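You operate a simulated robot arm through the tools that you are given. There is no shell and no other tool. Be economical: measure what you need, move in short steps, check, and stop when the job is done.

You are at the controls of a simulated robot arm. One attempt, no reset.

TASK
Set the laser to 115 cm and show the line.
Fine: tripod lever to FREE for the height, then back to HOLD; yellow slider to FREE, laser switch on.
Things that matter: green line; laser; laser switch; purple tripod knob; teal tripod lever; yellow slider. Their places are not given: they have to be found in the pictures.

The check looks at the end state, three seconds after you hand in, the way a careful person would. Anything else that was tipped, shoved, dropped, spilled or broken makes it a failure.

THE ROBOT
A 7-joint arm with a two-finger parallel gripper, fixed in place. Base frame: the origin is at the foot of the arm, x ahead of it, y to its left, z up. Lengths are in mm, angles in degrees, forces in N, time in s.
With the tool pointing down near the work surface it reaches from about 100 to 680 mm from the base axis. Its first joint turns from -115.0 to 115.0 degrees. Payload 3.91 kg.
The tool frame sits at the grasp point between the pads (the TCP): z along the fingers, y along the line on which they close. The tips reach 30 mm beyond it. Largest opening 110 mm; finger width 20, thickness 10; the body of the gripper, 48 by 112 mm, starts 55 mm behind the TCP.
Orientation is that of the tool frame in the base frame, as [roll, pitch, yaw] about the fixed x, y, z axes, in that order (R = Rz(yaw) Ry(pitch) Rx(roll)). With the fingers straight down and closing along the base's y, the tool's x points along the base's -x, its y along +y and its z along -z.

THE INTERFACE
- The arm moves only by the tool nudge_tool. Its argument "steps" is a list of rows, each a list of 7 numbers: the turn, a rotation vector about the tool's x, y, z in rad, then the shift along the tool's x, y, z in mm, then the finger opening in mm, from 0 to 110. In form: [[wx, wy, wz, tx, ty, tz, hand], ...]. A call has 1 to 12 rows; each row shifts and turns the commanded pose from where the row before left it, along the tool's axes as they then stand. A row lasts 0.2 s, in which the tool goes at most 50 mm and 8.6 degrees; a call with a longer step from one row to the next is refused whole, and so is a gripper value outside its range. Where a pose cannot be reached the arm comes as near as it can. A force on the tool above 40 N (or 10 N above the force at the start of the call, whichever is more), or a blocked arm, ends the call early, and 0.2 s more pass. Each finger travels about 108 mm/s and halts on what it meets, pressing with about 34 N; the grip force reading is that of the motor and also rises with nothing between the fingers. The clock runs only during rows and for 0.2 s after the last one: add rows that do not move to give the fingers time. It gives the time, the measured TCP pose, the force on the tool (base axes), the opening and the grip force at its end, in the units of the frame above (readings bear some noise), with the torque about the TCP (base axes, N m) and any sound that the robot's microphone picked up.
- Cameras (640 x 400 px; columns grow to the right, rows downward): "scene" is fixed at [48.1, 649.4, 1515.5]; the picture's right is [-0.71, -0.71, 0.00], its down [-0.55, 0.55, -0.63] and it looks along [0.44, -0.44, -0.78] (base axes); focal length 253 px, centre (320, 200). "wrist" rides on the gripper at [72, 17, -103] in the tool frame; the picture's right is [-0.23, 0.97, 0.00], its down [-0.76, -0.18, -0.62] and it looks along [-0.61, -0.14, 0.78] (tool axes); focal length 222 px, centre (320, 200).
- capture(camera): a new picture of that camera. No time passes.
- slide_trunk(by): slides the trunk up (or, below 0, down) by that many mm; the arm rides with it, the base frame stays. It gives what a move gives, with no picture.
- probe_pixels(camera, pixels): for up to 12 pixels [column, row] of the newest picture of that camera ("zoom" is the newest enlarged one), the place [x, y, z] in the base frame of the surface seen there, good to about 3 mm. No time passes.
- enlarge(camera, box): a new picture of the part [left, top, right, bottom] of that camera's present view, enlarged. No time passes.
- finish_job(): hands the job in; it is judged then, once.

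Go step by step. Measure first, check grasps and placings, and put right what went wrong. The budget is 80 turns and 46 pictures, counting those below and the enlarged ones. Unless the task says otherwise, let go and move clear before handing in, and close with one line.

The tools are called as name(argument=value, ...) on one line, values as JSON. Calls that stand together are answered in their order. nudge_tool: Moves the arm, as the interface text tells. Its arguments: {"type":"object","properties":{"steps":{"type":"array","items":{"type":"array","items":{"type":"number"}}}},"required":["steps"]} The other tools are called the same way: slide_trunk (by) slides the trunk up or down; capture (camera) takes a picture; probe_pixels (camera, pixels) gives the place of the surface under pixels of a picture; enlarge (camera, box) takes an enlarged picture of a part of a camera's view; finish_job () hands the job in.

At the start:

```text
time_s: 0.0
eef_pos: [208.3, 417.0, 1276.2]
tcp_rot: [180.0, 0.0, 179.9]
contact_force: [0.3, -1.0, -0.1]
ft_torque: [0.01, 0.03, -0.03]
opening: 109.8
gripper_force: 0.0
trunk travel left (down, up): [-800.0, 190.0]
```

scene: 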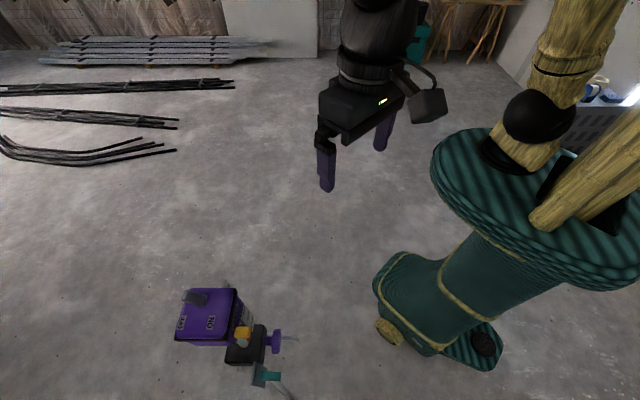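
wrist: 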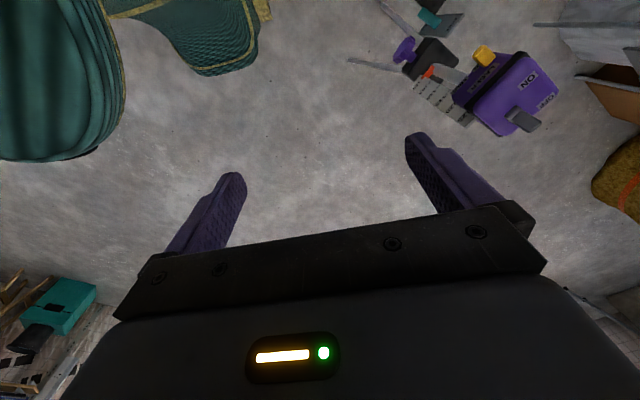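

The scene picture shows the purple laser around (210,315), yellow slider near (243,333), purple knob near (277,340), teal lever near (265,375). I enlarge both views to read the marks.

enlarge(camera="scene", box=[160, 270, 320, 400])

enlarge(camera="wrist", box=[340, 0, 580, 150])

```text
3.08 times, centred on (240, 335) of scene
```

zoom: 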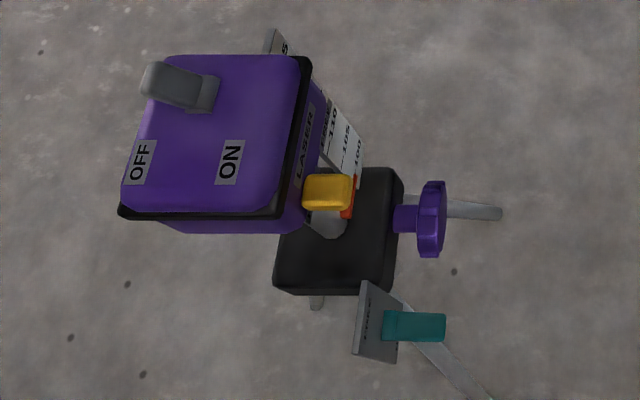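

```text
2.67 times, centred on (460, 75) of wrist
```

zoom: 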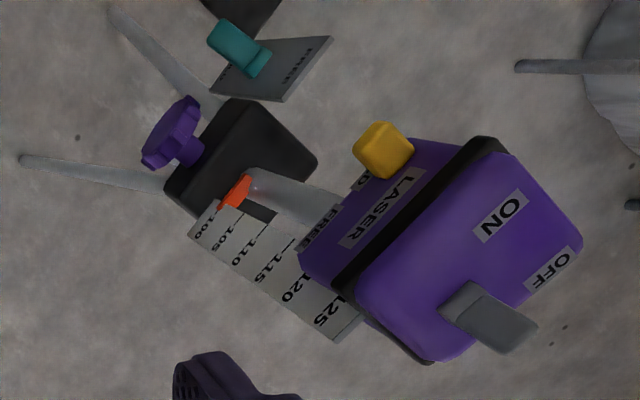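

The scale shows an orange pointer near 102–103 on a plate marked 100–125. I probe the key parts in this wrist zoom.

probe_pixels(camera="zoom", pixels=[[160, 150], [195, 120], [240, 45], [285, 80], [240, 120], [385, 150], [500, 215], [465, 300], [525, 345], [235, 190], [200, 225], [325, 315]])

capture(camera="scene")

```text
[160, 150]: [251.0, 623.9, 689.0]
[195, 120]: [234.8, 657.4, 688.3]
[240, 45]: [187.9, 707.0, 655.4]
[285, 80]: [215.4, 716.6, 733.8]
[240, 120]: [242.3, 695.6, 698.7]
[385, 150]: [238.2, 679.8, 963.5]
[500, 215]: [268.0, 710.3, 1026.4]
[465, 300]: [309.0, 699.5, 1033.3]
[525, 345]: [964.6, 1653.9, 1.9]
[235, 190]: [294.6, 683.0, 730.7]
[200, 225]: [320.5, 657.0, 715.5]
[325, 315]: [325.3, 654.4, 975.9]
```

```text
41 pictures are left
```

scene: 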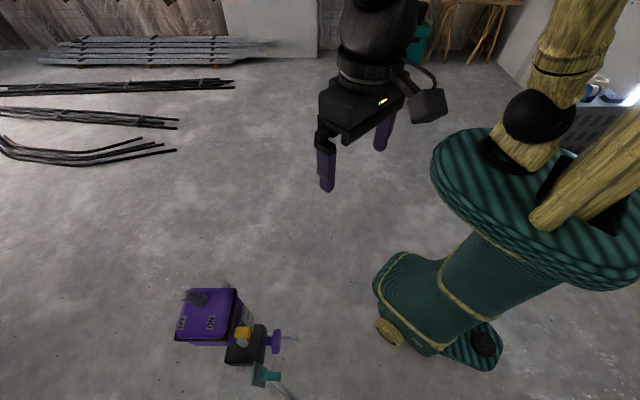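

The scale runs 100 at z≈715 to 125 at z≈976 (≈10 mm per unit); the knob sits near (251,624,689), the lever near (188,707,655) and the laser top at z≈1030. I lower the trunk and then turn the tool to face +y for a level look.

slide_trunk(by=-400)

nudge_tool(steps=[[-0.0864, 0.0864, 0.0864, 0, 0, 0, 110], [-0.0864, 0.0864, 0.0864, 0, 0, 0, 110], [-0.0864, 0.0864, 0.0864, 0, 0, 0, 110], [-0.0864, 0.0864, 0.0864, 0, 0, 0, 110], [-0.0864, 0.0864, 0.0864, 0, 0, 0, 110], [-0.0864, 0.0864, 0.0864, 0, 0, 0, 110], [-0.0864, 0.0864, 0.0864, 0, 0, 0, 110]])

nudge_tool(steps=[[-0.0864, 0.0864, 0.0864, 0, 0, 0, 110], [-0.0864, 0.0864, 0.0864, 0, 0, 0, 110], [-0.0864, 0.0864, 0.0864, 0, 0, 0, 110], [-0.0864, 0.0864, 0.0864, 0, 0, 0, 110], [-0.0864, 0.0864, 0.0864, 0, 0, 0, 110], [-0.0864, 0.0864, 0.0864, 0, 0, 0, 110], [-0.0864, 0.0864, 0.0864, 0, 0, 0, 110]])

capture(camera="wrist")

```text
time_s: 3.8
eef_pos: [209.6, 417.0, 876.8]
tcp_rot: [179.9, 0.0, 180.0]
contact_force: [-0.4, 0.4, -0.3]
ft_torque: [-0.03, -0.01, -0.01]
opening: 110.2
gripper_force: 0.0
trunk travel left (down, up): [-400.0, 590.0]
```

```text
time_s: 5.4
eef_pos: [209.8, 417.9, 876.1]
tcp_rot: [153.4, -41.8, 153.4]
contact_force: [0.0, -0.6, -0.2]
ft_torque: [0.04, 0.01, -0.01]
opening: 110.0
gripper_force: 0.1
trunk travel left (down, up): [-400.0, 590.0]
```

```text
time_s: 7.0
eef_pos: [218.4, 429.3, 881.3]
tcp_rot: [161.3, -89.9, 108.5]
contact_force: [0.4, 0.8, -1.0]
ft_torque: [-0.01, 0.0, -0.01]
opening: 110.0
gripper_force: 0.1
out of reach, approached as far as the arm can: row 7
trunk travel left (down, up): [-400.0, 590.0]
```

```text
40 pictures are left
```

wrist: 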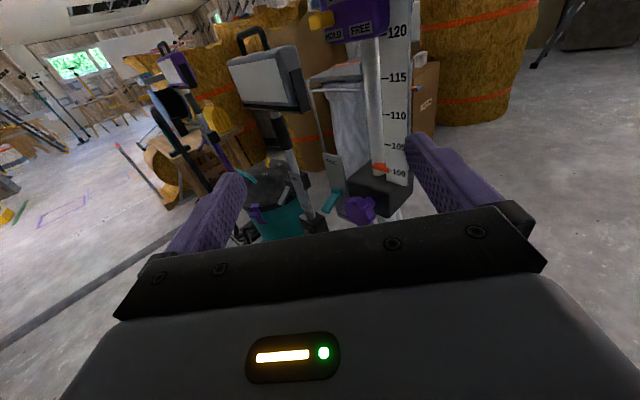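

The level view works: scale at (395,100) with pointer at (380,168), slider labels HOLD/FREE at (345,32), lever at (333,185). I enlarge it.

enlarge(camera="wrist", box=[300, 0, 460, 100])

enlarge(camera="wrist", box=[300, 130, 440, 230])

probe_pixels(camera="zoom", pixels=[[250, 340], [280, 350], [380, 300], [380, 350], [170, 180], [190, 290], [120, 345], [160, 310], [380, 170], [480, 196], [330, 320], [430, 310]])

```text
4.00 times, centred on (380, 50) of wrist
```

zoom: 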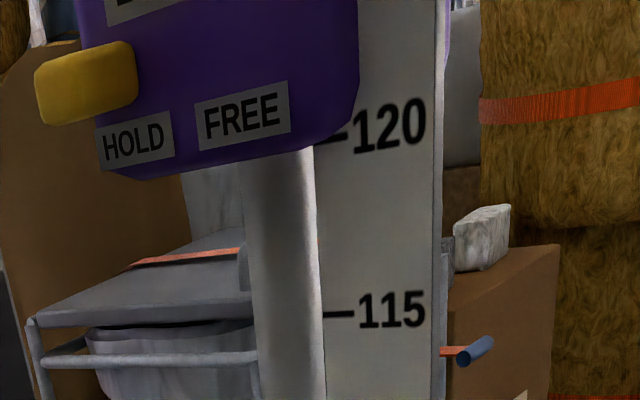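

```text
4.00 times, centred on (370, 180) of wrist
```

zoom: 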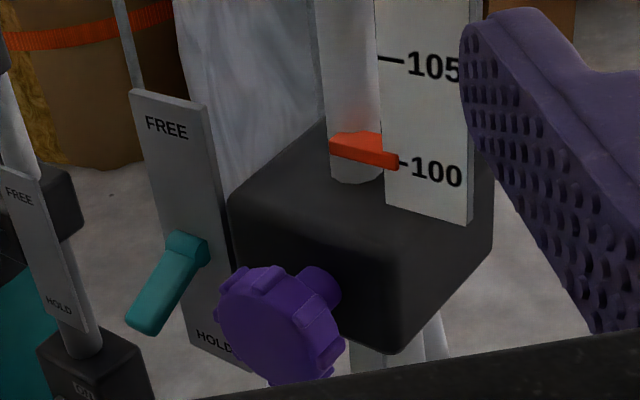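

```text
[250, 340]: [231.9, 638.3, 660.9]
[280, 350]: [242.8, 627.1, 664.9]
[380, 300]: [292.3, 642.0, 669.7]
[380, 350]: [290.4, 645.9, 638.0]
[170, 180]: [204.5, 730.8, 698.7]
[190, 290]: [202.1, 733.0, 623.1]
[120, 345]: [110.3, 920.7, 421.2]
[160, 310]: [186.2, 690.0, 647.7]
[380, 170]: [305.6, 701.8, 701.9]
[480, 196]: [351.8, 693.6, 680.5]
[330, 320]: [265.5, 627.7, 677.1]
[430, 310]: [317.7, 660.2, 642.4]
```

The pointer reads about 100.5; the lever is at HOLD (low) on the grey plate, FREE on top. I probe block, knob, and lever geometry in this zoom.

probe_pixels(camera="zoom", pixels=[[240, 205], [390, 240], [480, 190], [245, 250], [370, 270], [325, 285], [265, 330], [240, 300], [310, 365], [190, 245], [165, 280], [140, 322]])

probe_pixels(camera="zoom", pixels=[[140, 100], [200, 115], [200, 330], [215, 200], [350, 140], [390, 160], [400, 100], [425, 170], [430, 65], [180, 235], [205, 255], [135, 310]])

```text
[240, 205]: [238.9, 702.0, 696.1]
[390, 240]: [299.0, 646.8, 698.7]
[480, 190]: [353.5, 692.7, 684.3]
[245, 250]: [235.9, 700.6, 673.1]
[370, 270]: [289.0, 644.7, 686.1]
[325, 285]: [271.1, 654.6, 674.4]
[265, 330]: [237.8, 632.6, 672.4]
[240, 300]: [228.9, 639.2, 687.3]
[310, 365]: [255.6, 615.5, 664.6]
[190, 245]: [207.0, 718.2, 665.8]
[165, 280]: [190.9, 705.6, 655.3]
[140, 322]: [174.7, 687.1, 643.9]
```

```text
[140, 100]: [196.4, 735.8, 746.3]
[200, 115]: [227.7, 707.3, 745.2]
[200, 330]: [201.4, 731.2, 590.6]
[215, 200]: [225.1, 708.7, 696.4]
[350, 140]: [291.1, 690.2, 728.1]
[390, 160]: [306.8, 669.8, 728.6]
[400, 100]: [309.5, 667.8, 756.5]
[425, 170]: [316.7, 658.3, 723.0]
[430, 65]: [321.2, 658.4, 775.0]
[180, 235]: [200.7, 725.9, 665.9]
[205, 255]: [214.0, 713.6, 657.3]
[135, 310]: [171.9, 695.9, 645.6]
```

Block corners (239,702)/(299,647)/(353,693) show the device is yawed: knob and lever plate face along (-0.676,-0.737). The lever is a toggle with pivot near (207,718,666) and tip near (172,692,645). I lower the trunk and turn the tool to face that plate, closing the fingers.

slide_trunk(by=-200)

nudge_tool(steps=[[-0.148, 0, 0, 0, 0, 0, 60], [-0.148, 0, 0, 0, 0, 0, 20], [-0.148, 0, 0, 0, 0, 0, 0], [-0.148, 0, 0, 0, 0, 0, 0], [-0.148, 0, 0, 0, 0, 0, 0], [0, 0, 0, 0, -40, 0, 0], [0, 0, 0, 0, -40, 0, 0], [0, 0, 0, 0, -40, 0, 0], [0, 0, 0, 0, -40, 0, 0]])

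capture(camera="wrist")

```text
time_s: 9.2
eef_pos: [217.3, 430.3, 681.4]
tcp_rot: [-116.3, -90.0, 26.5]
contact_force: [-0.4, 0.4, -0.2]
ft_torque: [0.03, 0.03, 0.01]
opening: 110.1
gripper_force: 0.0
trunk travel left (down, up): [-200.0, 790.0]
```

```text
time_s: 11.2
eef_pos: [216.9, 446.7, 683.4]
tcp_rot: [-176.3, -89.4, 76.0]
contact_force: [0.3, 0.6, -0.3]
ft_torque: [-0.01, -0.04, -0.01]
opening: 0.0
gripper_force: 34.1
out of reach, approached as far as the arm can: row 1, 2, 3, 4, 5, 6, 7, 8, 9
trunk travel left (down, up): [-200.0, 790.0]
```

```text
37 pictures are left
```

wrist: 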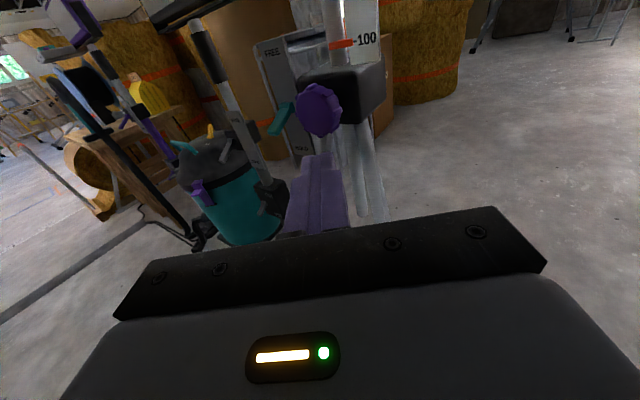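

The arm stalled at a limit (azimuth ≈80°, position barely moved). It is probably too folded, so I move it outward and see.

nudge_tool(steps=[[0, 0, 0, 0, 0, 30, 0], [0, 0, 0, 0, 0, 30, 0], [0, 0, 0, 0, 0, 30, 0], [0, 0, 0, 0, 0, 0, 0]])

```text
time_s: 12.2
eef_pos: [231.7, 536.2, 680.8]
tcp_rot: [-175.0, -89.4, 75.1]
contact_force: [0.3, 0.4, -0.1]
ft_torque: [-0.04, -0.02, 0.01]
opening: 0.0
gripper_force: 34.3
trunk travel left (down, up): [-200.0, 790.0]
```

The command follows the reached pose, good. Now I shift left (tool −y) and then rotate about the vertical.

nudge_tool(steps=[[0, 0, 0, 0, -40, 0, 0], [0, 0, 0, 0, -40, 0, 0], [0, 0, 0, 0, -20, 0, 0], [-0.14, 0, 0, 0, 0, 0, 0], [-0.14, 0, 0, 0, 0, 0, 0], [-0.14, 0, 0, 0, 0, 0, 0], [-0.14, 0, 0, 0, 0, 0, 0]])

```text
time_s: 13.8
eef_pos: [205.3, 537.4, 705.2]
tcp_rot: [175.8, -88.7, 84.7]
contact_force: [0.2, -0.3, 0.0]
ft_torque: [-0.01, 0.0, -0.03]
opening: 0.3
gripper_force: 33.9
out of reach, approached as far as the arm can: row 1, 2, 3, 4, 5, 6, 7
trunk travel left (down, up): [-200.0, 790.0]
```

Still stuck with the tool x up. I look at the arm's configuration in the scene.

capture(camera="scene")

```text
36 pictures are left
```

scene: 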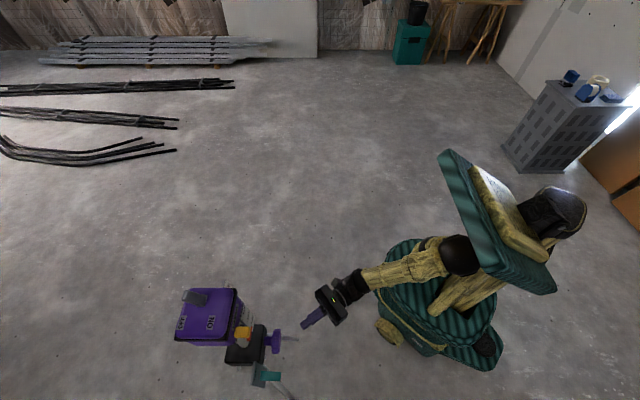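

The forearm and tool are nearly in line (a straight wrist), so sideways yaw is singular. I tilt the tool downward about 45° first, then yaw.

nudge_tool(steps=[[0, -0.14, 0, 0, 0, -10, 0], [0, -0.14, 0, 0, 0, -10, 0], [0, -0.14, 0, 0, 0, 0, 0], [0, -0.14, 0, 0, 0, 0, 0], [0, -0.14, 0, 0, 0, 0, 0], [-0.1, 0, 0.1, 0, 0, 0, 0], [-0.1, 0, 0.1, 0, 0, 0, 0], [-0.1, 0, 0.1, 0, 0, 0, 0], [-0.1, 0, 0.1, 0, 0, 0, 0]])

```text
time_s: 14.4
eef_pos: [210.9, 523.1, 637.6]
tcp_rot: [170.1, -65.5, 88.8]
contact_force: [0.6, -0.4, -0.1]
ft_torque: [0.01, -0.04, -0.04]
opening: 0.0
gripper_force: 33.8
trunk travel left (down, up): [-200.0, 790.0]
stopped in row 3: the arm was blocked; the commanded pose is now the measured one
```

The arm reports blocked with no contact force; TCP dropped to z=638. I check the scene.

enlarge(camera="scene", box=[220, 130, 620, 390])

probe_pixels(camera="scene", pixels=[[460, 250], [400, 275], [360, 285], [500, 190], [550, 205], [470, 300], [390, 330], [430, 245], [480, 345], [510, 280]])

```text
1.54 times, centred on (420, 260) of scene
```

zoom: 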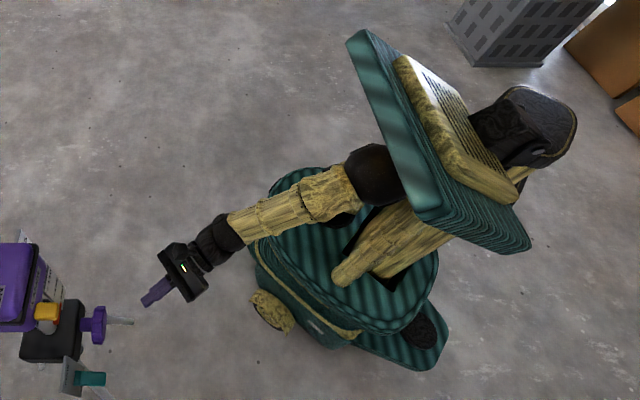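

```text
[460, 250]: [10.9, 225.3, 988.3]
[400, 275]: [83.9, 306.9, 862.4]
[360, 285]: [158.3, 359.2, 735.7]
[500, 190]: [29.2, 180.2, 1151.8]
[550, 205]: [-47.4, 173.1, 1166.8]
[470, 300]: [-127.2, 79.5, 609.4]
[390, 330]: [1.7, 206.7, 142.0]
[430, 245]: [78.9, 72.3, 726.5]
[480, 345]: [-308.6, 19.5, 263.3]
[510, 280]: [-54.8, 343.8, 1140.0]
```

The platform is at z≈726 and the elbow is high (z≈1160), so the forearm comes down steeply and the wrist is bent up hard. I raise the hand relative to the platform, then lower the trunk so the forearm lies flatter.

nudge_tool(steps=[[0, 0, 0, 36.4, 0, -16.6, 0], [0, 0, 0, 36.4, 0, -16.6, 0], [0, 0, 0, 36.4, 0, -16.6, 0], [0, 0, 0, 36.4, 0, -16.6, 0], [0, 0, 0, 36.4, 0, -16.6, 0]])

slide_trunk(by=-200)

```text
time_s: 15.6
eef_pos: [197.3, 524.9, 829.9]
tcp_rot: [179.0, -66.5, 79.0]
contact_force: [-0.5, 0.3, -0.7]
ft_torque: [0.02, -0.09, 0.02]
opening: 0.0
gripper_force: 34.4
out of reach, approached as far as the arm can: row 5
trunk travel left (down, up): [-200.0, 790.0]
```

```text
time_s: 17.8
eef_pos: [196.6, 524.8, 627.8]
tcp_rot: [170.3, -65.7, 88.6]
contact_force: [-0.6, -0.9, 0.1]
ft_torque: [0.02, 0.02, 0.02]
opening: 0.0
gripper_force: 33.6
trunk travel left (down, up): [0.0, 990.0]
```

Now I try yawing again from this configuration.

nudge_tool(steps=[[-0.127, 0, 0.057, 0, 0, 0, 0], [-0.127, 0, 0.057, 0, 0, 0, 0], [-0.127, 0, 0.057, 0, 0, 0, 0], [-0.127, 0, 0.057, 0, 0, 0, 0]])

```text
time_s: 18.8
eef_pos: [196.3, 523.5, 627.3]
tcp_rot: [171.4, -67.7, 55.6]
contact_force: [0.3, -0.5, 0.2]
ft_torque: [-0.01, 0.0, 0.02]
opening: 0.0
gripper_force: 33.3
trunk travel left (down, up): [0.0, 990.0]
```

Yaw now works (azimuth ≈47°). I level the tool and slide left toward the lever's line.

nudge_tool(steps=[[0, 0.128, 0, 0, 0, 0, 0], [0, 0.128, 0, 0, 0, 0, 0], [0, 0.128, 0, 0, 0, 0, 0], [0, 0, 0, 0, -40, 0, 0], [0, 0, 0, 0, -40, 0, 0], [0, 0, 0, 0, -40, 0, 0], [0, 0, 0, 0, -8, 0, 0]])

capture(camera="wrist")

```text
time_s: 20.4
eef_pos: [102.1, 610.8, 621.4]
tcp_rot: [88.7, -86.7, 139.1]
contact_force: [-0.4, 0.1, -0.4]
ft_torque: [0.03, 0.0, 0.03]
opening: 0.0
gripper_force: 34.3
trunk travel left (down, up): [0.0, 990.0]
```

```text
34 pictures are left
```

wrist: 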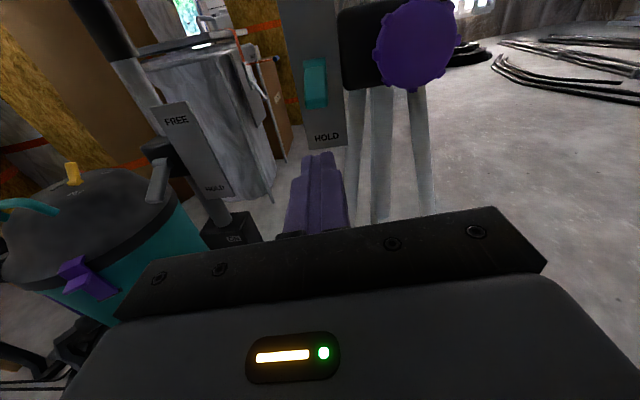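

Now facing the lever plate squarely: teal lever at (315,85), HOLD at (326,138), knob at (418,45). I probe lever, knob and the neighbouring objects on the left.

probe_pixels(camera="wrist", pixels=[[315, 65], [316, 80], [316, 95], [318, 106], [326, 138], [418, 45], [388, 50], [450, 50], [412, 85], [195, 150], [75, 170], [320, 160]])

enlarge(camera="wrist", box=[270, 0, 480, 170])

```text
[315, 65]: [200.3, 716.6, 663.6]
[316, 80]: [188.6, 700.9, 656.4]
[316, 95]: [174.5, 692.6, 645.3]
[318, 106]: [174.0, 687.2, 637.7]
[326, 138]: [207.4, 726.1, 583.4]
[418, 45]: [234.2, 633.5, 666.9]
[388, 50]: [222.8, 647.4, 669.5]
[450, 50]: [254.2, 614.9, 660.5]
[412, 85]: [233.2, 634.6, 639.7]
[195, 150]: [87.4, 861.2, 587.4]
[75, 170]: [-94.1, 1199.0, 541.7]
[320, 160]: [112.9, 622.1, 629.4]
```

```text
2.35 times, centred on (375, 85) of wrist
```

zoom: 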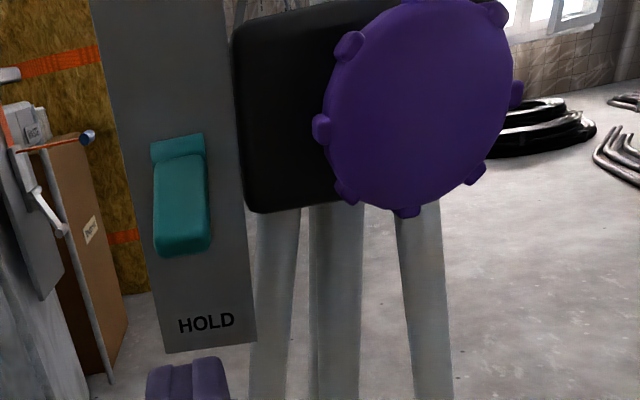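

The lever is straight ahead (v matches), tip underside at z≈636. I lower to z≈605, go forward 105 mm under it.

nudge_tool(steps=[[0, 0, 0, -18, 0, 0, 0], [0, 0, 0, 0, 0, 35, 0], [0, 0, 0, 0, 0, 35, 0], [0, 0, 0, 0, 0, 33, 0], [0, 0, 0, 0, 0, 0, 0]])

capture(camera="wrist")

```text
time_s: 21.6
eef_pos: [170.3, 686.8, 602.2]
tcp_rot: [88.8, -86.7, 139.2]
contact_force: [0.1, 0.2, 0.1]
ft_torque: [0.01, -0.03, -0.01]
opening: 0.1
gripper_force: 33.9
trunk travel left (down, up): [0.0, 990.0]
```

```text
32 pictures are left
```

wrist: 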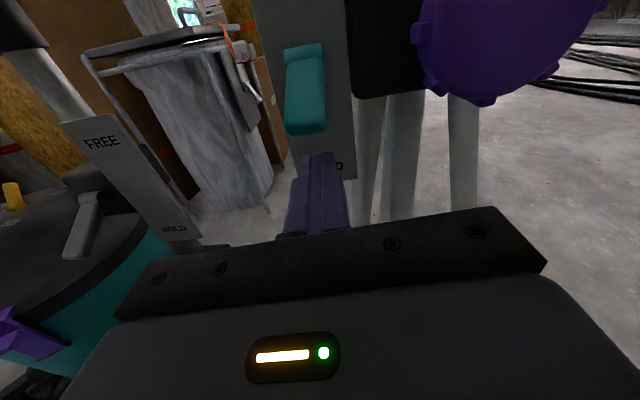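

The fingertip is beneath the lever. I back off 12 mm for more leverage and push up.

nudge_tool(steps=[[0, 0, 0, 0, 0, -12, 0], [0, 0, 0, 15, 0, 0, 0], [0, 0, 0, 10, 0, 0, 0], [0, 0, 0, 10, 0, 0, 0], [0, 0, 0, 10, 0, 0, 0], [0, 0, 0, 10, 0, 0, 0]])

capture(camera="wrist")

```text
time_s: 23.0
eef_pos: [160.3, 678.7, 657.8]
tcp_rot: [89.0, -86.7, 138.9]
contact_force: [0.5, -0.2, -0.7]
ft_torque: [-0.02, -0.03, 0.01]
opening: 0.0
gripper_force: 34.4
trunk travel left (down, up): [0.0, 990.0]
```

```text
31 pictures are left
```

wrist: 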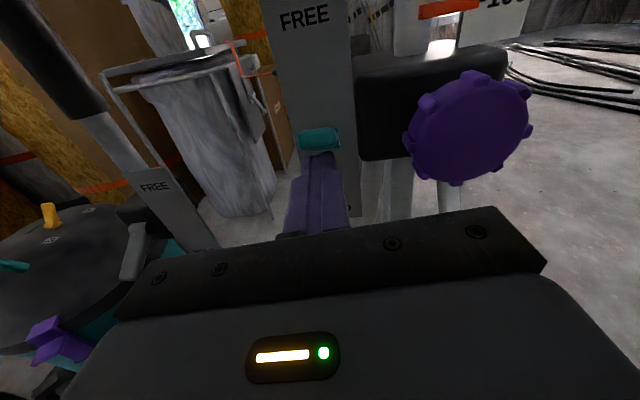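

Lever has risen to about level or above (seen end-on at (318,138)), with no residual force. I push up another 20 mm to make sure it goes fully to FREE.

nudge_tool(steps=[[0, 0, 0, 8, 0, 0, 0], [0, 0, 0, 8, 0, 0, 0], [0, 0, 0, 6, 0, 0, 0], [0, 0, 0, 0, 0, 0, 0]])

enlarge(camera="wrist", box=[240, 0, 540, 200])

```text
time_s: 23.5
eef_pos: [160.8, 680.8, 659.2]
tcp_rot: [105.5, -86.4, 122.3]
contact_force: [-0.4, -1.5, -5.5]
ft_torque: [-0.09, 0.18, -0.03]
opening: 0.1
gripper_force: 34.1
trunk travel left (down, up): [0.0, 990.0]
stopped in row 2: the force on the tool passed its limit at 48 N (the readings are from after the stop); the commanded pose is now the measured one
```

```text
2.00 times, centred on (390, 100) of wrist
```

zoom: 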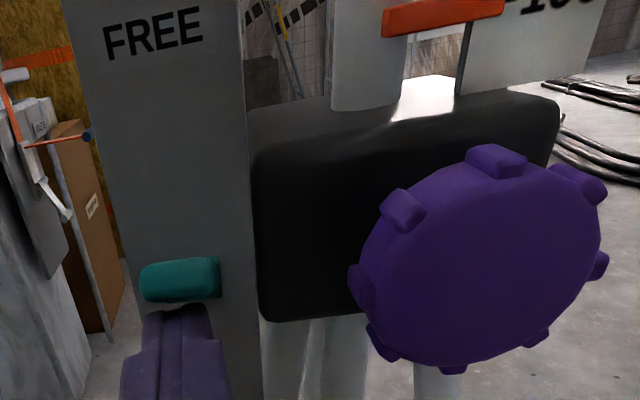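

The lever is at its upper stop (48 N). I back away and look at it.

nudge_tool(steps=[[0, 0, 0, -8, 0, 0, 0], [0, 0, 0, 0, 0, -35, 0], [0, 0, 0, 0, 0, -40, 0], [0, 0, 0, 0, 0, -25, 60]])

capture(camera="wrist")

probe_pixels(camera="wrist", pixels=[[310, 45], [318, 60], [418, 45], [388, 40], [445, 40], [410, 90], [415, 10], [430, 20]])

```text
time_s: 24.5
eef_pos: [93.1, 605.5, 652.6]
tcp_rot: [103.3, -86.4, 124.4]
contact_force: [0.3, -1.0, 0.1]
ft_torque: [-0.03, 0.01, -0.05]
opening: 60.1
gripper_force: 0.0
trunk travel left (down, up): [0.0, 990.0]
```

```text
29 pictures are left
```

wrist: 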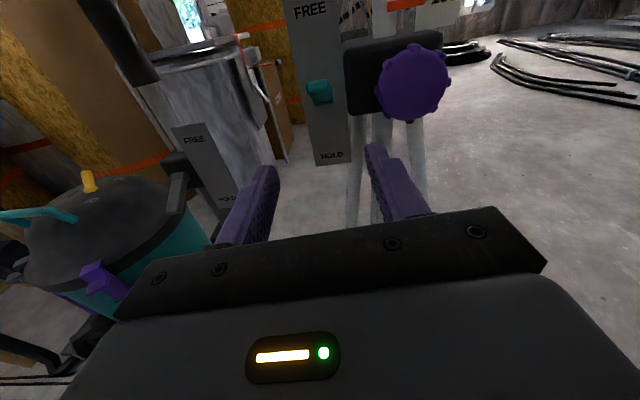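

```text
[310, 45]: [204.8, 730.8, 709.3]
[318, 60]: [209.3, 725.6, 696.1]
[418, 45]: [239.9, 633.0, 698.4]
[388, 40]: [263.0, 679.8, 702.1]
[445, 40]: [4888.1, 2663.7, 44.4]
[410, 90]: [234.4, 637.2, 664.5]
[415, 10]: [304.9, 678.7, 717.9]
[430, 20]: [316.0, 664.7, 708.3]
```

The lever now points to FREE. Knob spans z 640–698 with centre ≈(237,633,669). I open, shift right 88 and up 16, and look before closing in.

nudge_tool(steps=[[0, 0, 0, 16, 30, 0, 80], [0, 0, 0, 5, 30, 0, 80], [0, 0, 0, 0, 28, 0, 80], [0, 0, 0, 0, 0, 30, 80], [0, 0, 0, 0, 0, 20, 80], [0, 0, 0, 0, 0, 0, 80]])

capture(camera="wrist")

```text
time_s: 25.9
eef_pos: [191.8, 583.3, 679.6]
tcp_rot: [103.4, -86.6, 124.5]
contact_force: [0.0, 0.0, 0.2]
ft_torque: [0.0, 0.01, -0.01]
opening: 80.0
gripper_force: 0.2
trunk travel left (down, up): [0.0, 990.0]
```

```text
28 pictures are left
```

wrist: 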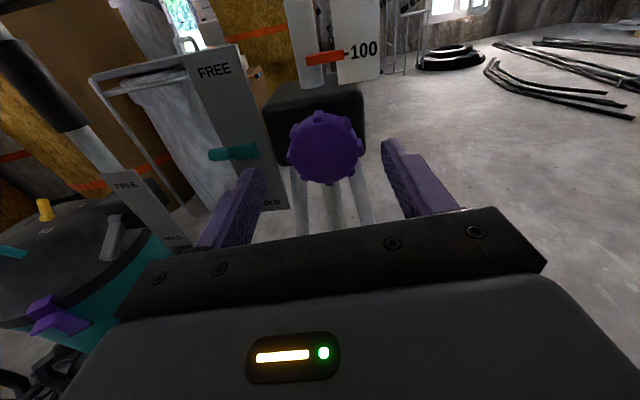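

Centred laterally (v=−253). I drop 10 mm, go forward 57 mm and close on the knob.

nudge_tool(steps=[[0, 0, 0, -10, 0, 20, 80], [0, 0, 0, 0, 0, 20, 80], [0, 0, 0, 0, 0, 17, 80], [0, 0, 0, 0, 0, 0, 60], [0, 0, 0, 0, 0, 0, 45], [0, 0, 0, 0, 0, 0, 35], [0, 0, 0, 0, 0, 0, 35]])

capture(camera="wrist")

```text
time_s: 27.5
eef_pos: [230.8, 624.9, 667.9]
tcp_rot: [103.6, -86.4, 124.2]
contact_force: [4.0, 0.6, -0.6]
ft_torque: [0.06, -0.05, -0.06]
opening: 59.3
gripper_force: 44.5
trunk travel left (down, up): [0.0, 990.0]
```

```text
27 pictures are left
```

wrist: 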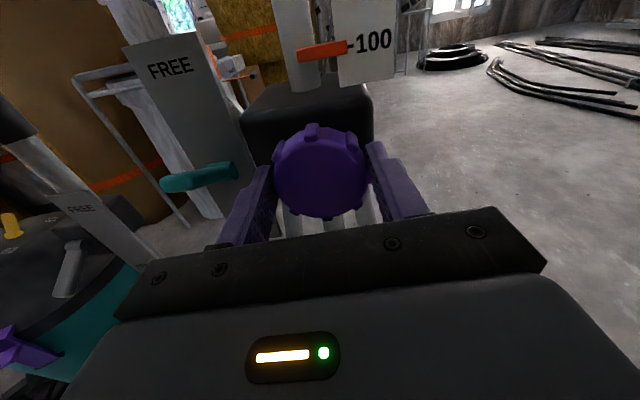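

Gripped at 59 mm. I turn it clockwise (as seen) ~32° and see which way the pointer goes.

nudge_tool(steps=[[0, 0, 0.14, 0, 0, 0, 35], [0, 0, 0.14, 0, 0, 0, 35], [0, 0, 0.14, 0, 0, 0, 35], [0, 0, 0.14, 0, 0, 0, 35], [0, 0, 0, 0, 0, 0, 35]])

capture(camera="wrist")

```text
time_s: 28.7
eef_pos: [232.9, 625.2, 667.6]
tcp_rot: [-91.8, -61.2, -40.9]
contact_force: [6.6, -23.1, -7.1]
ft_torque: [0.28, -0.31, -1.02]
opening: 59.1
gripper_force: 45.2
trunk travel left (down, up): [0.0, 990.0]
```

```text
26 pictures are left
```

wrist: 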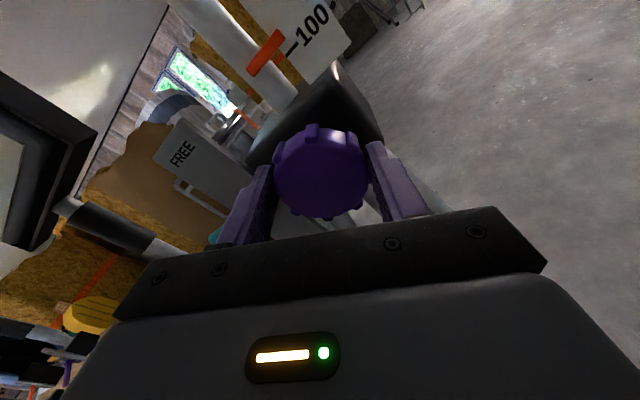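

The knob turned with the grip. I read the pointer closely.

enlarge(camera="wrist", box=[230, 0, 390, 100])

probe_pixels(camera="zoom", pixels=[[140, 230], [190, 160], [220, 210], [240, 190], [330, 80]])

```text
4.00 times, centred on (310, 50) of wrist
```

zoom: 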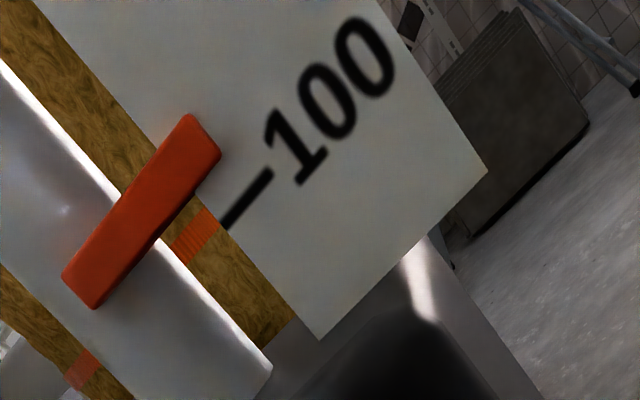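

```text
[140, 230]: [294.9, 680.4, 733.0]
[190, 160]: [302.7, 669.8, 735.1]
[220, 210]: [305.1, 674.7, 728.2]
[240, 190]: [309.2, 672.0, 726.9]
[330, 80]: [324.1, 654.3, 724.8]
```

Pointer rose slightly (≈734 vs tick 727), so clockwise raises. I keep turning to find how far the wrist allows.

nudge_tool(steps=[[0, 0, 0.14, 0, 0, 0, 35], [0, 0, 0.14, 0, 0, 0, 35], [0, 0, 0.14, 0, 0, 0, 35], [0, 0, 0.14, 0, 0, 0, 35], [0, 0, 0.14, 0, 0, 0, 35], [0, 0, 0.14, 0, 0, 0, 35], [0, 0, 0.14, 0, 0, 0, 35], [0, 0, 0.14, 0, 0, 0, 35]])

```text
time_s: 29.7
eef_pos: [233.8, 624.2, 667.0]
tcp_rot: [-91.1, -32.5, -42.1]
contact_force: [1.6, -8.9, -0.5]
ft_torque: [-0.01, -0.05, 0.38]
opening: 59.0
gripper_force: 45.3
trunk travel left (down, up): [0.0, 990.0]
stopped in row 4: the force on the tool passed its limit at 41 N (the readings are from after the stop); the commanded pose is now the measured one
```

The turning axis was slightly off: the readings imply the knob axis is ~3 mm below the TCP. I continue with a small compensating shift.

nudge_tool(steps=[[0, 0, 0.12, 0, 0.36, 0, 35], [0, 0, 0.12, 0, 0.36, 0, 35], [0, 0, 0.12, 0, 0.36, 0, 35], [0, 0, 0.12, 0, 0.36, 0, 35], [0, 0, 0.12, 0, 0.36, 0, 35], [0, 0, 0.12, 0, 0.36, 0, 35], [0, 0, 0.12, 0, 0.36, 0, 35], [0, 0, 0.12, 0, 0.36, 0, 35]])

```text
time_s: 31.5
eef_pos: [234.9, 624.5, 664.6]
tcp_rot: [-91.0, 22.8, -43.1]
contact_force: [13.3, -4.5, 0.3]
ft_torque: [0.49, -0.51, 0.08]
opening: 59.2
gripper_force: 45.4
trunk travel left (down, up): [0.0, 990.0]
```

Smooth now; total turn ≈112°. I continue.

nudge_tool(steps=[[0, 0, 0.12, 0, 0.36, 0, 35], [0, 0, 0.12, 0, 0.36, 0, 35], [0, 0, 0.12, 0, 0.36, 0, 35], [0, 0, 0.12, 0, 0.36, 0, 35], [0, 0, 0.12, 0, 0.36, 0, 35], [0, 0, 0.12, 0, 0.36, 0, 35], [0, 0, 0.12, 0, 0.36, 0, 35], [0, 0, 0.12, 0, 0.36, 0, 35]])

capture(camera="wrist")

```text
time_s: 33.3
eef_pos: [233.1, 625.9, 662.4]
tcp_rot: [-91.6, 49.9, -43.8]
contact_force: [27.5, 19.2, 17.1]
ft_torque: [0.08, 0.01, -0.24]
opening: 59.2
gripper_force: 44.8
out of reach, approached as far as the arm can: row 5, 6, 7, 8
trunk travel left (down, up): [0.0, 990.0]
```

```text
24 pictures are left
```

wrist: 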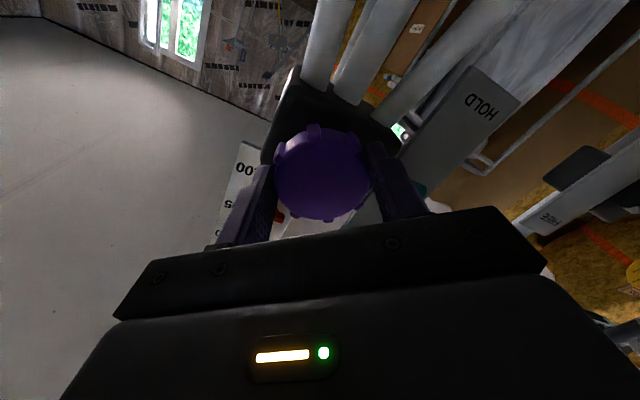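

Reached the wrist limit after ≈139°. I open, and rotate back partway while checking whether the height holds.

nudge_tool(steps=[[0, 0, 0, 0, 0, 0, 60], [0, 0, 0, 0, 0, 0, 84], [0, 0, -0.14, 0, 0, 0, 84], [0, 0, -0.14, 0, 0, 0, 84], [0, 0, -0.14, 0, 0, 0, 84], [0, 0, -0.14, 0, 0, 0, 84], [0, 0, -0.14, 0, 0, 0, 84], [0, 0, -0.14, 0, 0, 0, 84], [0, 0, -0.14, 0, 0, 0, 84], [0, 0, -0.14, 0, 0, 0, 84], [0, 0, -0.14, 0, 0, 0, 84], [0, 0, -0.14, 0, 0, 0, 84]])

nudge_tool(steps=[[0, 0, -0.14, 0, 0, 0, 84], [0, 0, -0.14, 0, 0, 0, 84], [0, 0, -0.14, 0, 0, 0, 84], [0, 0, -0.14, 0, 0, 0, 84], [0, 0, -0.14, 0, 0, 0, 84], [0, 0, -0.14, 0, 0, 0, 84], [0, 0, -0.14, 0, 0, 0, 84]])

capture(camera="wrist")

```text
time_s: 35.9
eef_pos: [230.8, 626.4, 662.2]
tcp_rot: [-91.1, -30.7, -42.0]
contact_force: [-0.9, -0.3, -0.5]
ft_torque: [0.0, 0.01, 0.03]
opening: 84.3
gripper_force: 0.1
trunk travel left (down, up): [0.0, 990.0]
```

```text
time_s: 37.5
eef_pos: [231.2, 625.2, 661.4]
tcp_rot: [-107.2, -86.6, -25.4]
contact_force: [-0.1, -0.3, 0.5]
ft_torque: [-0.03, -0.02, -0.03]
opening: 83.8
gripper_force: 0.0
trunk travel left (down, up): [0.0, 990.0]
```

```text
23 pictures are left
```

wrist: 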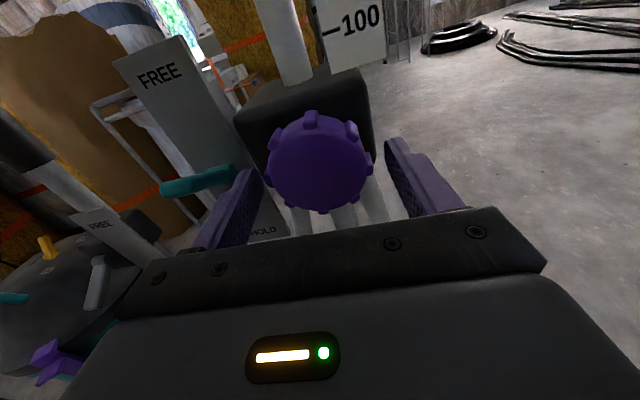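

The pointer has left this view, so the height rose and held. I read it from the scene camera.

enlarge(camera="scene", box=[210, 300, 290, 350])

```text
8.00 times, centred on (250, 325) of scene
```

zoom: 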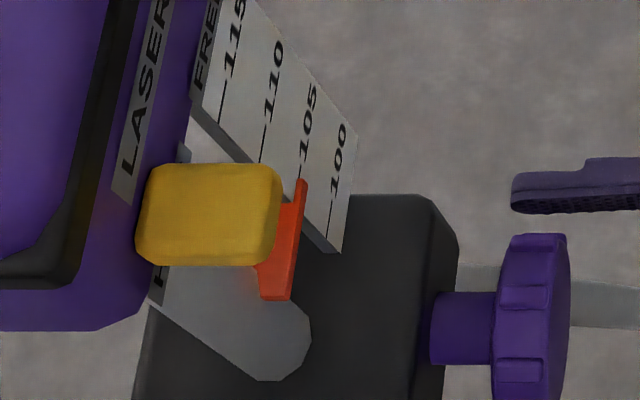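

probe_pixels(camera="zoom", pixels=[[288, 240], [275, 280], [298, 178], [263, 145], [334, 190], [222, 100], [300, 195]])

```text
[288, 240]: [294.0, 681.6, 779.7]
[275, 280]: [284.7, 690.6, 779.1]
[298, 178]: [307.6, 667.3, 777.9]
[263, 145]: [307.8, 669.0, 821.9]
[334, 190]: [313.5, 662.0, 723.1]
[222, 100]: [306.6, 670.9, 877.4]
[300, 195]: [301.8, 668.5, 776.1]
```

Ticks: 100≈725, 105≈777, 115≈877; pointer ≈775, i.e. ≈105. About 0.37 mm per degree, so ≈270° more. I turn the open hand further counter-clockwise, re-centring slightly.

nudge_tool(steps=[[0, 0, 0, 4, -2, 0, 84], [0, 0, -0.14, 0, 0, 0, 84], [0, 0, -0.14, 0, 0, 0, 84], [0, 0, -0.14, 0, 0, 0, 84], [0, 0, -0.14, 0, 0, 0, 84], [0, 0, -0.14, 0, 0, 0, 84], [0, 0, -0.14, 0, 0, 0, 84], [0, 0, -0.14, 0, 0, 0, 84], [0, 0, -0.14, 0, 0, 0, 84], [0, 0, -0.14, 0, 0, 0, 84], [0, 0, -0.14, 0, 0, 0, 84], [0, 0, -0.14, 0, 0, 0, 84]])

nudge_tool(steps=[[0, 0, -0.14, 0, 0, 0, 84], [0, 0, -0.14, 0, 0, 0, 84], [0, 0, -0.14, 0, 0, 0, 84], [0, 0, -0.14, 0, 0, 0, 84]])

capture(camera="wrist")

```text
time_s: 40.1
eef_pos: [229.6, 627.1, 664.8]
tcp_rot: [91.0, -5.0, 137.3]
contact_force: [0.1, -0.3, 0.4]
ft_torque: [-0.02, 0.02, 0.02]
opening: 84.3
gripper_force: 0.1
trunk travel left (down, up): [0.0, 990.0]
```

```text
time_s: 41.1
eef_pos: [229.6, 627.6, 666.1]
tcp_rot: [91.1, 27.0, 138.0]
contact_force: [0.0, -0.8, -0.7]
ft_torque: [-0.01, 0.0, 0.0]
opening: 83.9
gripper_force: 0.1
trunk travel left (down, up): [0.0, 990.0]
```

```text
21 pictures are left
```

wrist: 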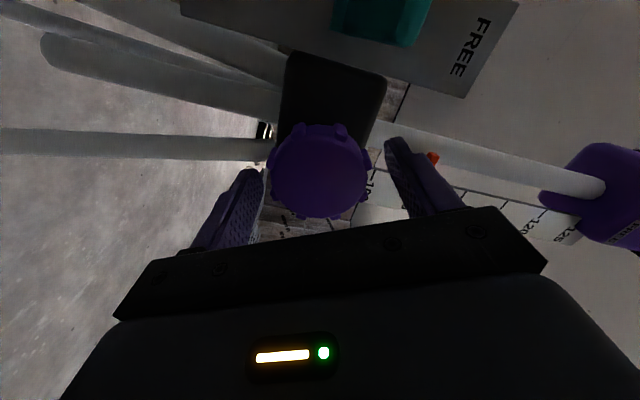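

Hand is at −117°. Knob axis estimated at v=−252, z=665.4; I shift to it, grip, and turn clockwise.

nudge_tool(steps=[[0, 0, 0, -2.3, -2.0, 0, 70], [0, 0, 0, 0, 0, 0, 50], [0, 0, 0, 0, 0, 0, 35], [0, 0, 0, 0, 0, 0, 35], [0, 0, 0.12, 0, 0, 0, 35], [0, 0, 0.12, 0, 0, 0, 35], [0, 0, 0.12, 0, 0, 0, 35], [0, 0, 0.12, 0, 0, 0, 35]])

nudge_tool(steps=[[0, 0, 0.12, 0, 0, 0, 35], [0, 0, 0.12, 0, 0, 0, 35], [0, 0, 0.12, 0, 0, 0, 35], [0, 0, 0.12, 0, 0, 0, 35], [0, 0, 0.12, 0, 0, 0, 35], [0, 0, 0.12, 0, 0, 0, 35], [0, 0, 0.12, 0, 0, 0, 35], [0, 0, 0.12, 0, 0, 0, 35]])

```text
time_s: 42.9
eef_pos: [230.9, 624.4, 664.9]
tcp_rot: [90.9, -0.8, 137.4]
contact_force: [0.3, 10.5, 8.3]
ft_torque: [0.46, -0.5, 0.85]
opening: 59.3
gripper_force: 45.0
trunk travel left (down, up): [0.0, 990.0]
```

```text
time_s: 44.7
eef_pos: [232.5, 623.9, 665.1]
tcp_rot: [91.8, -55.9, 136.0]
contact_force: [-10.3, -7.8, -0.3]
ft_torque: [0.51, -0.64, 0.63]
opening: 58.8
gripper_force: 45.3
trunk travel left (down, up): [0.0, 990.0]
```

Smooth turning so far (≈83° in this stroke). I continue and then read the scale.

nudge_tool(steps=[[0, 0, 0.12, 0, 0, 0, 35], [0, 0, 0.12, 0, 0, 0, 35], [0, 0, 0.12, 0, 0, 0, 35], [0, 0, 0.12, 0, 0, 0, 35], [0, 0, 0.12, 0, 0, 0, 35], [0, 0, 0.12, 0, 0, 0, 35], [0, 0, 0.12, 0, 0, 0, 35], [0, 0, 0.12, 0, 0, 0, 35], [0, 0, 0.12, 0, 0, 0, 35], [0, 0, 0.12, 0, 0, 0, 35], [0, 0, 0.12, 0, 0, 0, 35], [0, 0, 0.12, 0, 0, 0, 35]])

enlarge(camera="scene", box=[195, 290, 291, 350])

```text
time_s: 47.3
eef_pos: [230.3, 626.1, 665.4]
tcp_rot: [-91.2, -41.8, -41.7]
contact_force: [-10.5, 1.5, -0.8]
ft_torque: [0.73, -0.83, 0.6]
opening: 58.8
gripper_force: 45.2
trunk travel left (down, up): [0.0, 990.0]
```

```text
6.67 times, centred on (243, 320) of scene
```

zoom: 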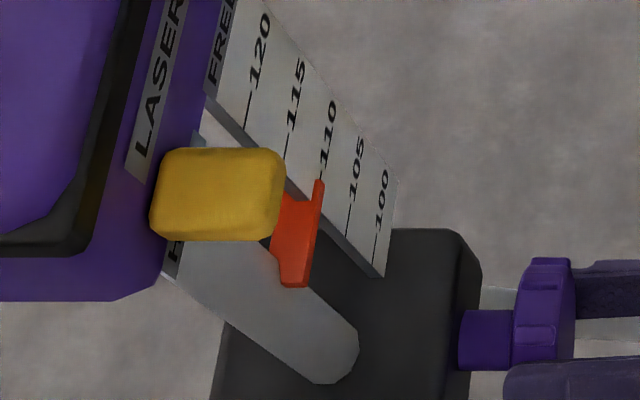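

Pointer is at ≈110 after this stroke; rate ≈0.31 mm/deg, so ≈157° remain. I turn 82° more, then will regrip.

nudge_tool(steps=[[0, 0, 0.12, 0, 0, 0, 35], [0, 0, 0.12, 0, 0, 0, 35], [0, 0, 0.12, 0, 0, 0, 35], [0, 0, 0.12, 0, 0, 0, 35], [0, 0, 0.12, 0, 0, 0, 35], [0, 0, 0.12, 0, 0, 0, 35], [0, 0, 0.12, 0, 0, 0, 35], [0, 0, 0.12, 0, 0, 0, 35], [0, 0, 0.12, 0, 0, 0, 35], [0, 0, 0.12, 0, 0, 0, 35], [0, 0, 0.12, 0, 0, 0, 35]])

nudge_tool(steps=[[0, 0, 0, 0, 0, 0, 60], [0, 0, 0, 0, 0, 0, 84], [0, 0, -0.14, 0, 0, 0, 84], [0, 0, -0.14, 0, 0, 0, 84], [0, 0, -0.14, 0, 0, 0, 84], [0, 0, -0.14, 0, 0, 0, 84], [0, 0, -0.14, 0, 0, 0, 84], [0, 0, -0.14, 0, 0, 0, 84], [0, 0, -0.14, 0, 0, 0, 84], [0, 0, -0.14, 0, 0, 0, 84], [0, 0, -0.14, 0, 0, 0, 84], [0, 0, -0.14, 0, 0, 0, 84]])

nudge_tool(steps=[[0, 0, -0.14, 0, 0, 0, 84], [0, 0, -0.14, 0, 0, 0, 84], [0, 0, -0.14, 0, 0, 0, 84], [0, 0, -0.14, 0, 0, 0, 84], [0, 0, -0.14, 0, 0, 0, 84], [0, 0, -0.14, 0, 0, 0, 84], [0, 0, 0, 0, 0, 0, 84]])

enlarge(camera="scene", box=[195, 290, 291, 350])

```text
time_s: 49.7
eef_pos: [233.4, 625.4, 665.4]
tcp_rot: [-91.2, 33.9, -43.3]
contact_force: [-8.8, -6.6, -1.3]
ft_torque: [0.46, -0.53, 0.74]
opening: 59.0
gripper_force: 44.7
trunk travel left (down, up): [0.0, 990.0]
```

```text
time_s: 52.3
eef_pos: [232.4, 626.1, 663.7]
tcp_rot: [-91.4, -46.6, -41.6]
contact_force: [-0.4, 0.4, -0.1]
ft_torque: [-0.02, -0.01, 0.01]
opening: 83.9
gripper_force: 0.0
trunk travel left (down, up): [0.0, 990.0]
```

```text
time_s: 53.9
eef_pos: [232.4, 626.6, 664.7]
tcp_rot: [102.0, -85.3, 125.5]
contact_force: [0.4, 0.0, 0.9]
ft_torque: [0.0, 0.0, -0.05]
opening: 83.9
gripper_force: 0.1
trunk travel left (down, up): [0.0, 990.0]
```

```text
6.67 times, centred on (243, 320) of scene
```

zoom: 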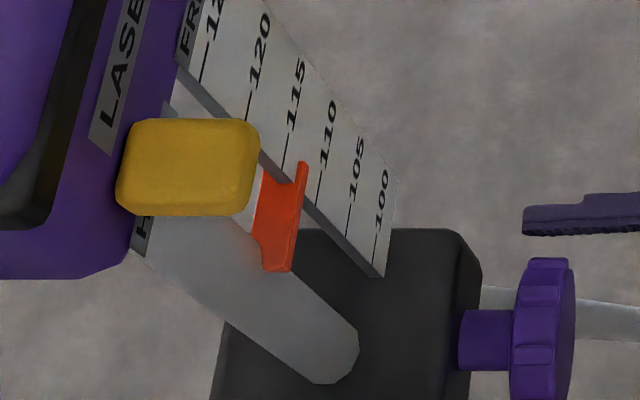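

Pointer ≈112.4 and held. I grip again (axis aligned) and turn about 75°, then read.

nudge_tool(steps=[[0, 0, 0, 0, 0, 0, 60], [0, 0, 0, 0, 0, 0, 45], [0, 0, 0, 0, 0, 0, 35], [0, 0, 0, 0, 0, 0, 35], [0, 0, 0.12, 0, 0, 0, 35], [0, 0, 0.12, 0, 0, 0, 35], [0, 0, 0.12, 0, 0, 0, 35], [0, 0, 0.12, 0, 0, 0, 35], [0, 0, 0.12, 0, 0, 0, 35], [0, 0, 0.12, 0, 0, 0, 35]])

nudge_tool(steps=[[0, 0, 0.12, 0, 0, 0, 35], [0, 0, 0.12, 0, 0, 0, 35], [0, 0, 0.12, 0, 0, 0, 35], [0, 0, 0.12, 0, 0, 0, 35], [0, 0, 0.12, 0, 0, 0, 35], [0, 0, 0, 0, 0, 0, 35]])

enlarge(camera="scene", box=[211, 292, 275, 332])

probe_pixels(camera="zoom", pixels=[[210, 200], [230, 150], [260, 150], [320, 200], [290, 200]])

```text
time_s: 56.1
eef_pos: [230.6, 624.9, 665.4]
tcp_rot: [-91.6, -53.1, -41.1]
contact_force: [-4.7, 11.7, 0.6]
ft_torque: [0.55, -0.61, 0.84]
opening: 59.2
gripper_force: 44.6
trunk travel left (down, up): [0.0, 990.0]
```

```text
time_s: 57.5
eef_pos: [230.9, 625.6, 664.7]
tcp_rot: [-91.0, -18.7, -42.3]
contact_force: [-10.9, 10.8, 4.5]
ft_torque: [0.55, -0.43, 0.61]
opening: 59.2
gripper_force: 44.7
trunk travel left (down, up): [0.0, 990.0]
```

```text
10.00 times, centred on (243, 312) of scene
```

zoom: 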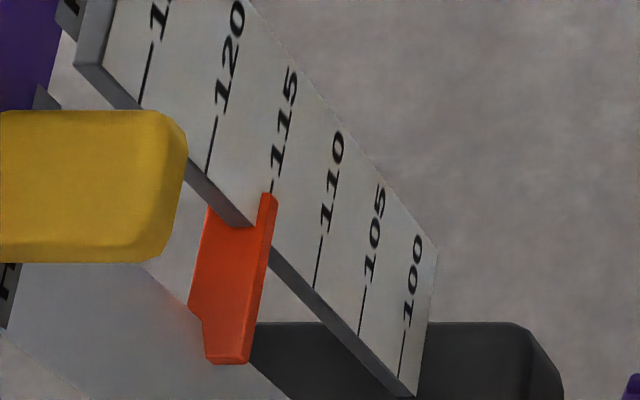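

```text
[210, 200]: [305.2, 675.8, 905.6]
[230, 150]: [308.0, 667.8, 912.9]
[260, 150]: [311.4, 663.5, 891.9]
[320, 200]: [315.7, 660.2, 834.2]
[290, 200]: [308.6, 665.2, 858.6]
```

The pointer now lies over the 115 tick, but parallax needs a level look. I release, back off, turn upright and raise the hand so the camera is at pointer height.

nudge_tool(steps=[[0, 0, 0, 0, 0, 0, 60], [0, 0, 0, 0, 0, 0, 84], [0, 0, 0, 0, 0, -40, 84], [0, 0, 0, 0, 0, -40, 84], [0, 0, -0.136, 0, 0, -20, 84], [0, 0, -0.136, 0, 0, 0, 84], [0, 0, -0.136, 0, 0, 0, 84], [0, 0, -0.136, 0, 0, 0, 84], [0, 0, -0.136, 0, 0, 0, 84], [0, 0, -0.136, 0, 0, 0, 84], [0, 0, -0.136, 0, 0, 0, 84], [0, 0, -0.136, 0, 0, 0, 84]])

nudge_tool(steps=[[0, 0, -0.136, 45, 0, 0, 84], [0, 0, 0, 45, 0, 0, 84], [0, 0, 0, 45, 0, 0, 84], [0, 0, 0, 0, 0, 0, 84]])

capture(camera="wrist")

```text
time_s: 60.1
eef_pos: [164.5, 552.2, 666.0]
tcp_rot: [-96.5, -81.3, -36.1]
contact_force: [0.5, -0.8, -0.8]
ft_torque: [0.01, 0.0, -0.01]
opening: 83.9
gripper_force: 0.0
trunk travel left (down, up): [0.0, 990.0]
```

```text
time_s: 61.1
eef_pos: [172.7, 548.1, 800.6]
tcp_rot: [-132.7, -88.5, 0.1]
contact_force: [0.5, 0.1, 0.6]
ft_torque: [-0.05, 0.01, 0.0]
opening: 84.2
gripper_force: 0.0
trunk travel left (down, up): [0.0, 990.0]
```

```text
17 pictures are left
```

wrist: 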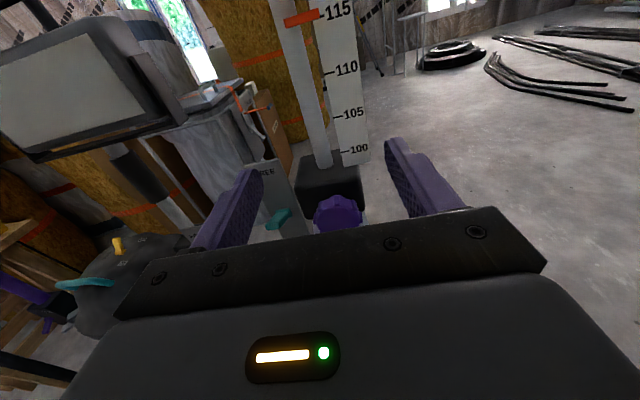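

enlarge(camera="wrist", box=[270, 0, 366, 60])

probe_pixels(camera="zoom", pixels=[[200, 110], [200, 130], [310, 85], [310, 100], [335, 98], [345, 98], [400, 70]])

```text
6.67 times, centred on (318, 30) of wrist
```

zoom: 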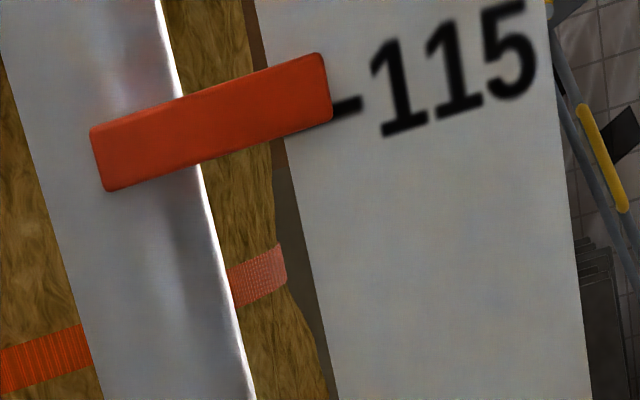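

```text
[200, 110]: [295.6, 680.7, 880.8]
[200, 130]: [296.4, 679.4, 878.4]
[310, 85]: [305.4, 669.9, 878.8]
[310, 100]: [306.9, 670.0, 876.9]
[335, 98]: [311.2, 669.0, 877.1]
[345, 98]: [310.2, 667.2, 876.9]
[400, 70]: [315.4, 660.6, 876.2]
```

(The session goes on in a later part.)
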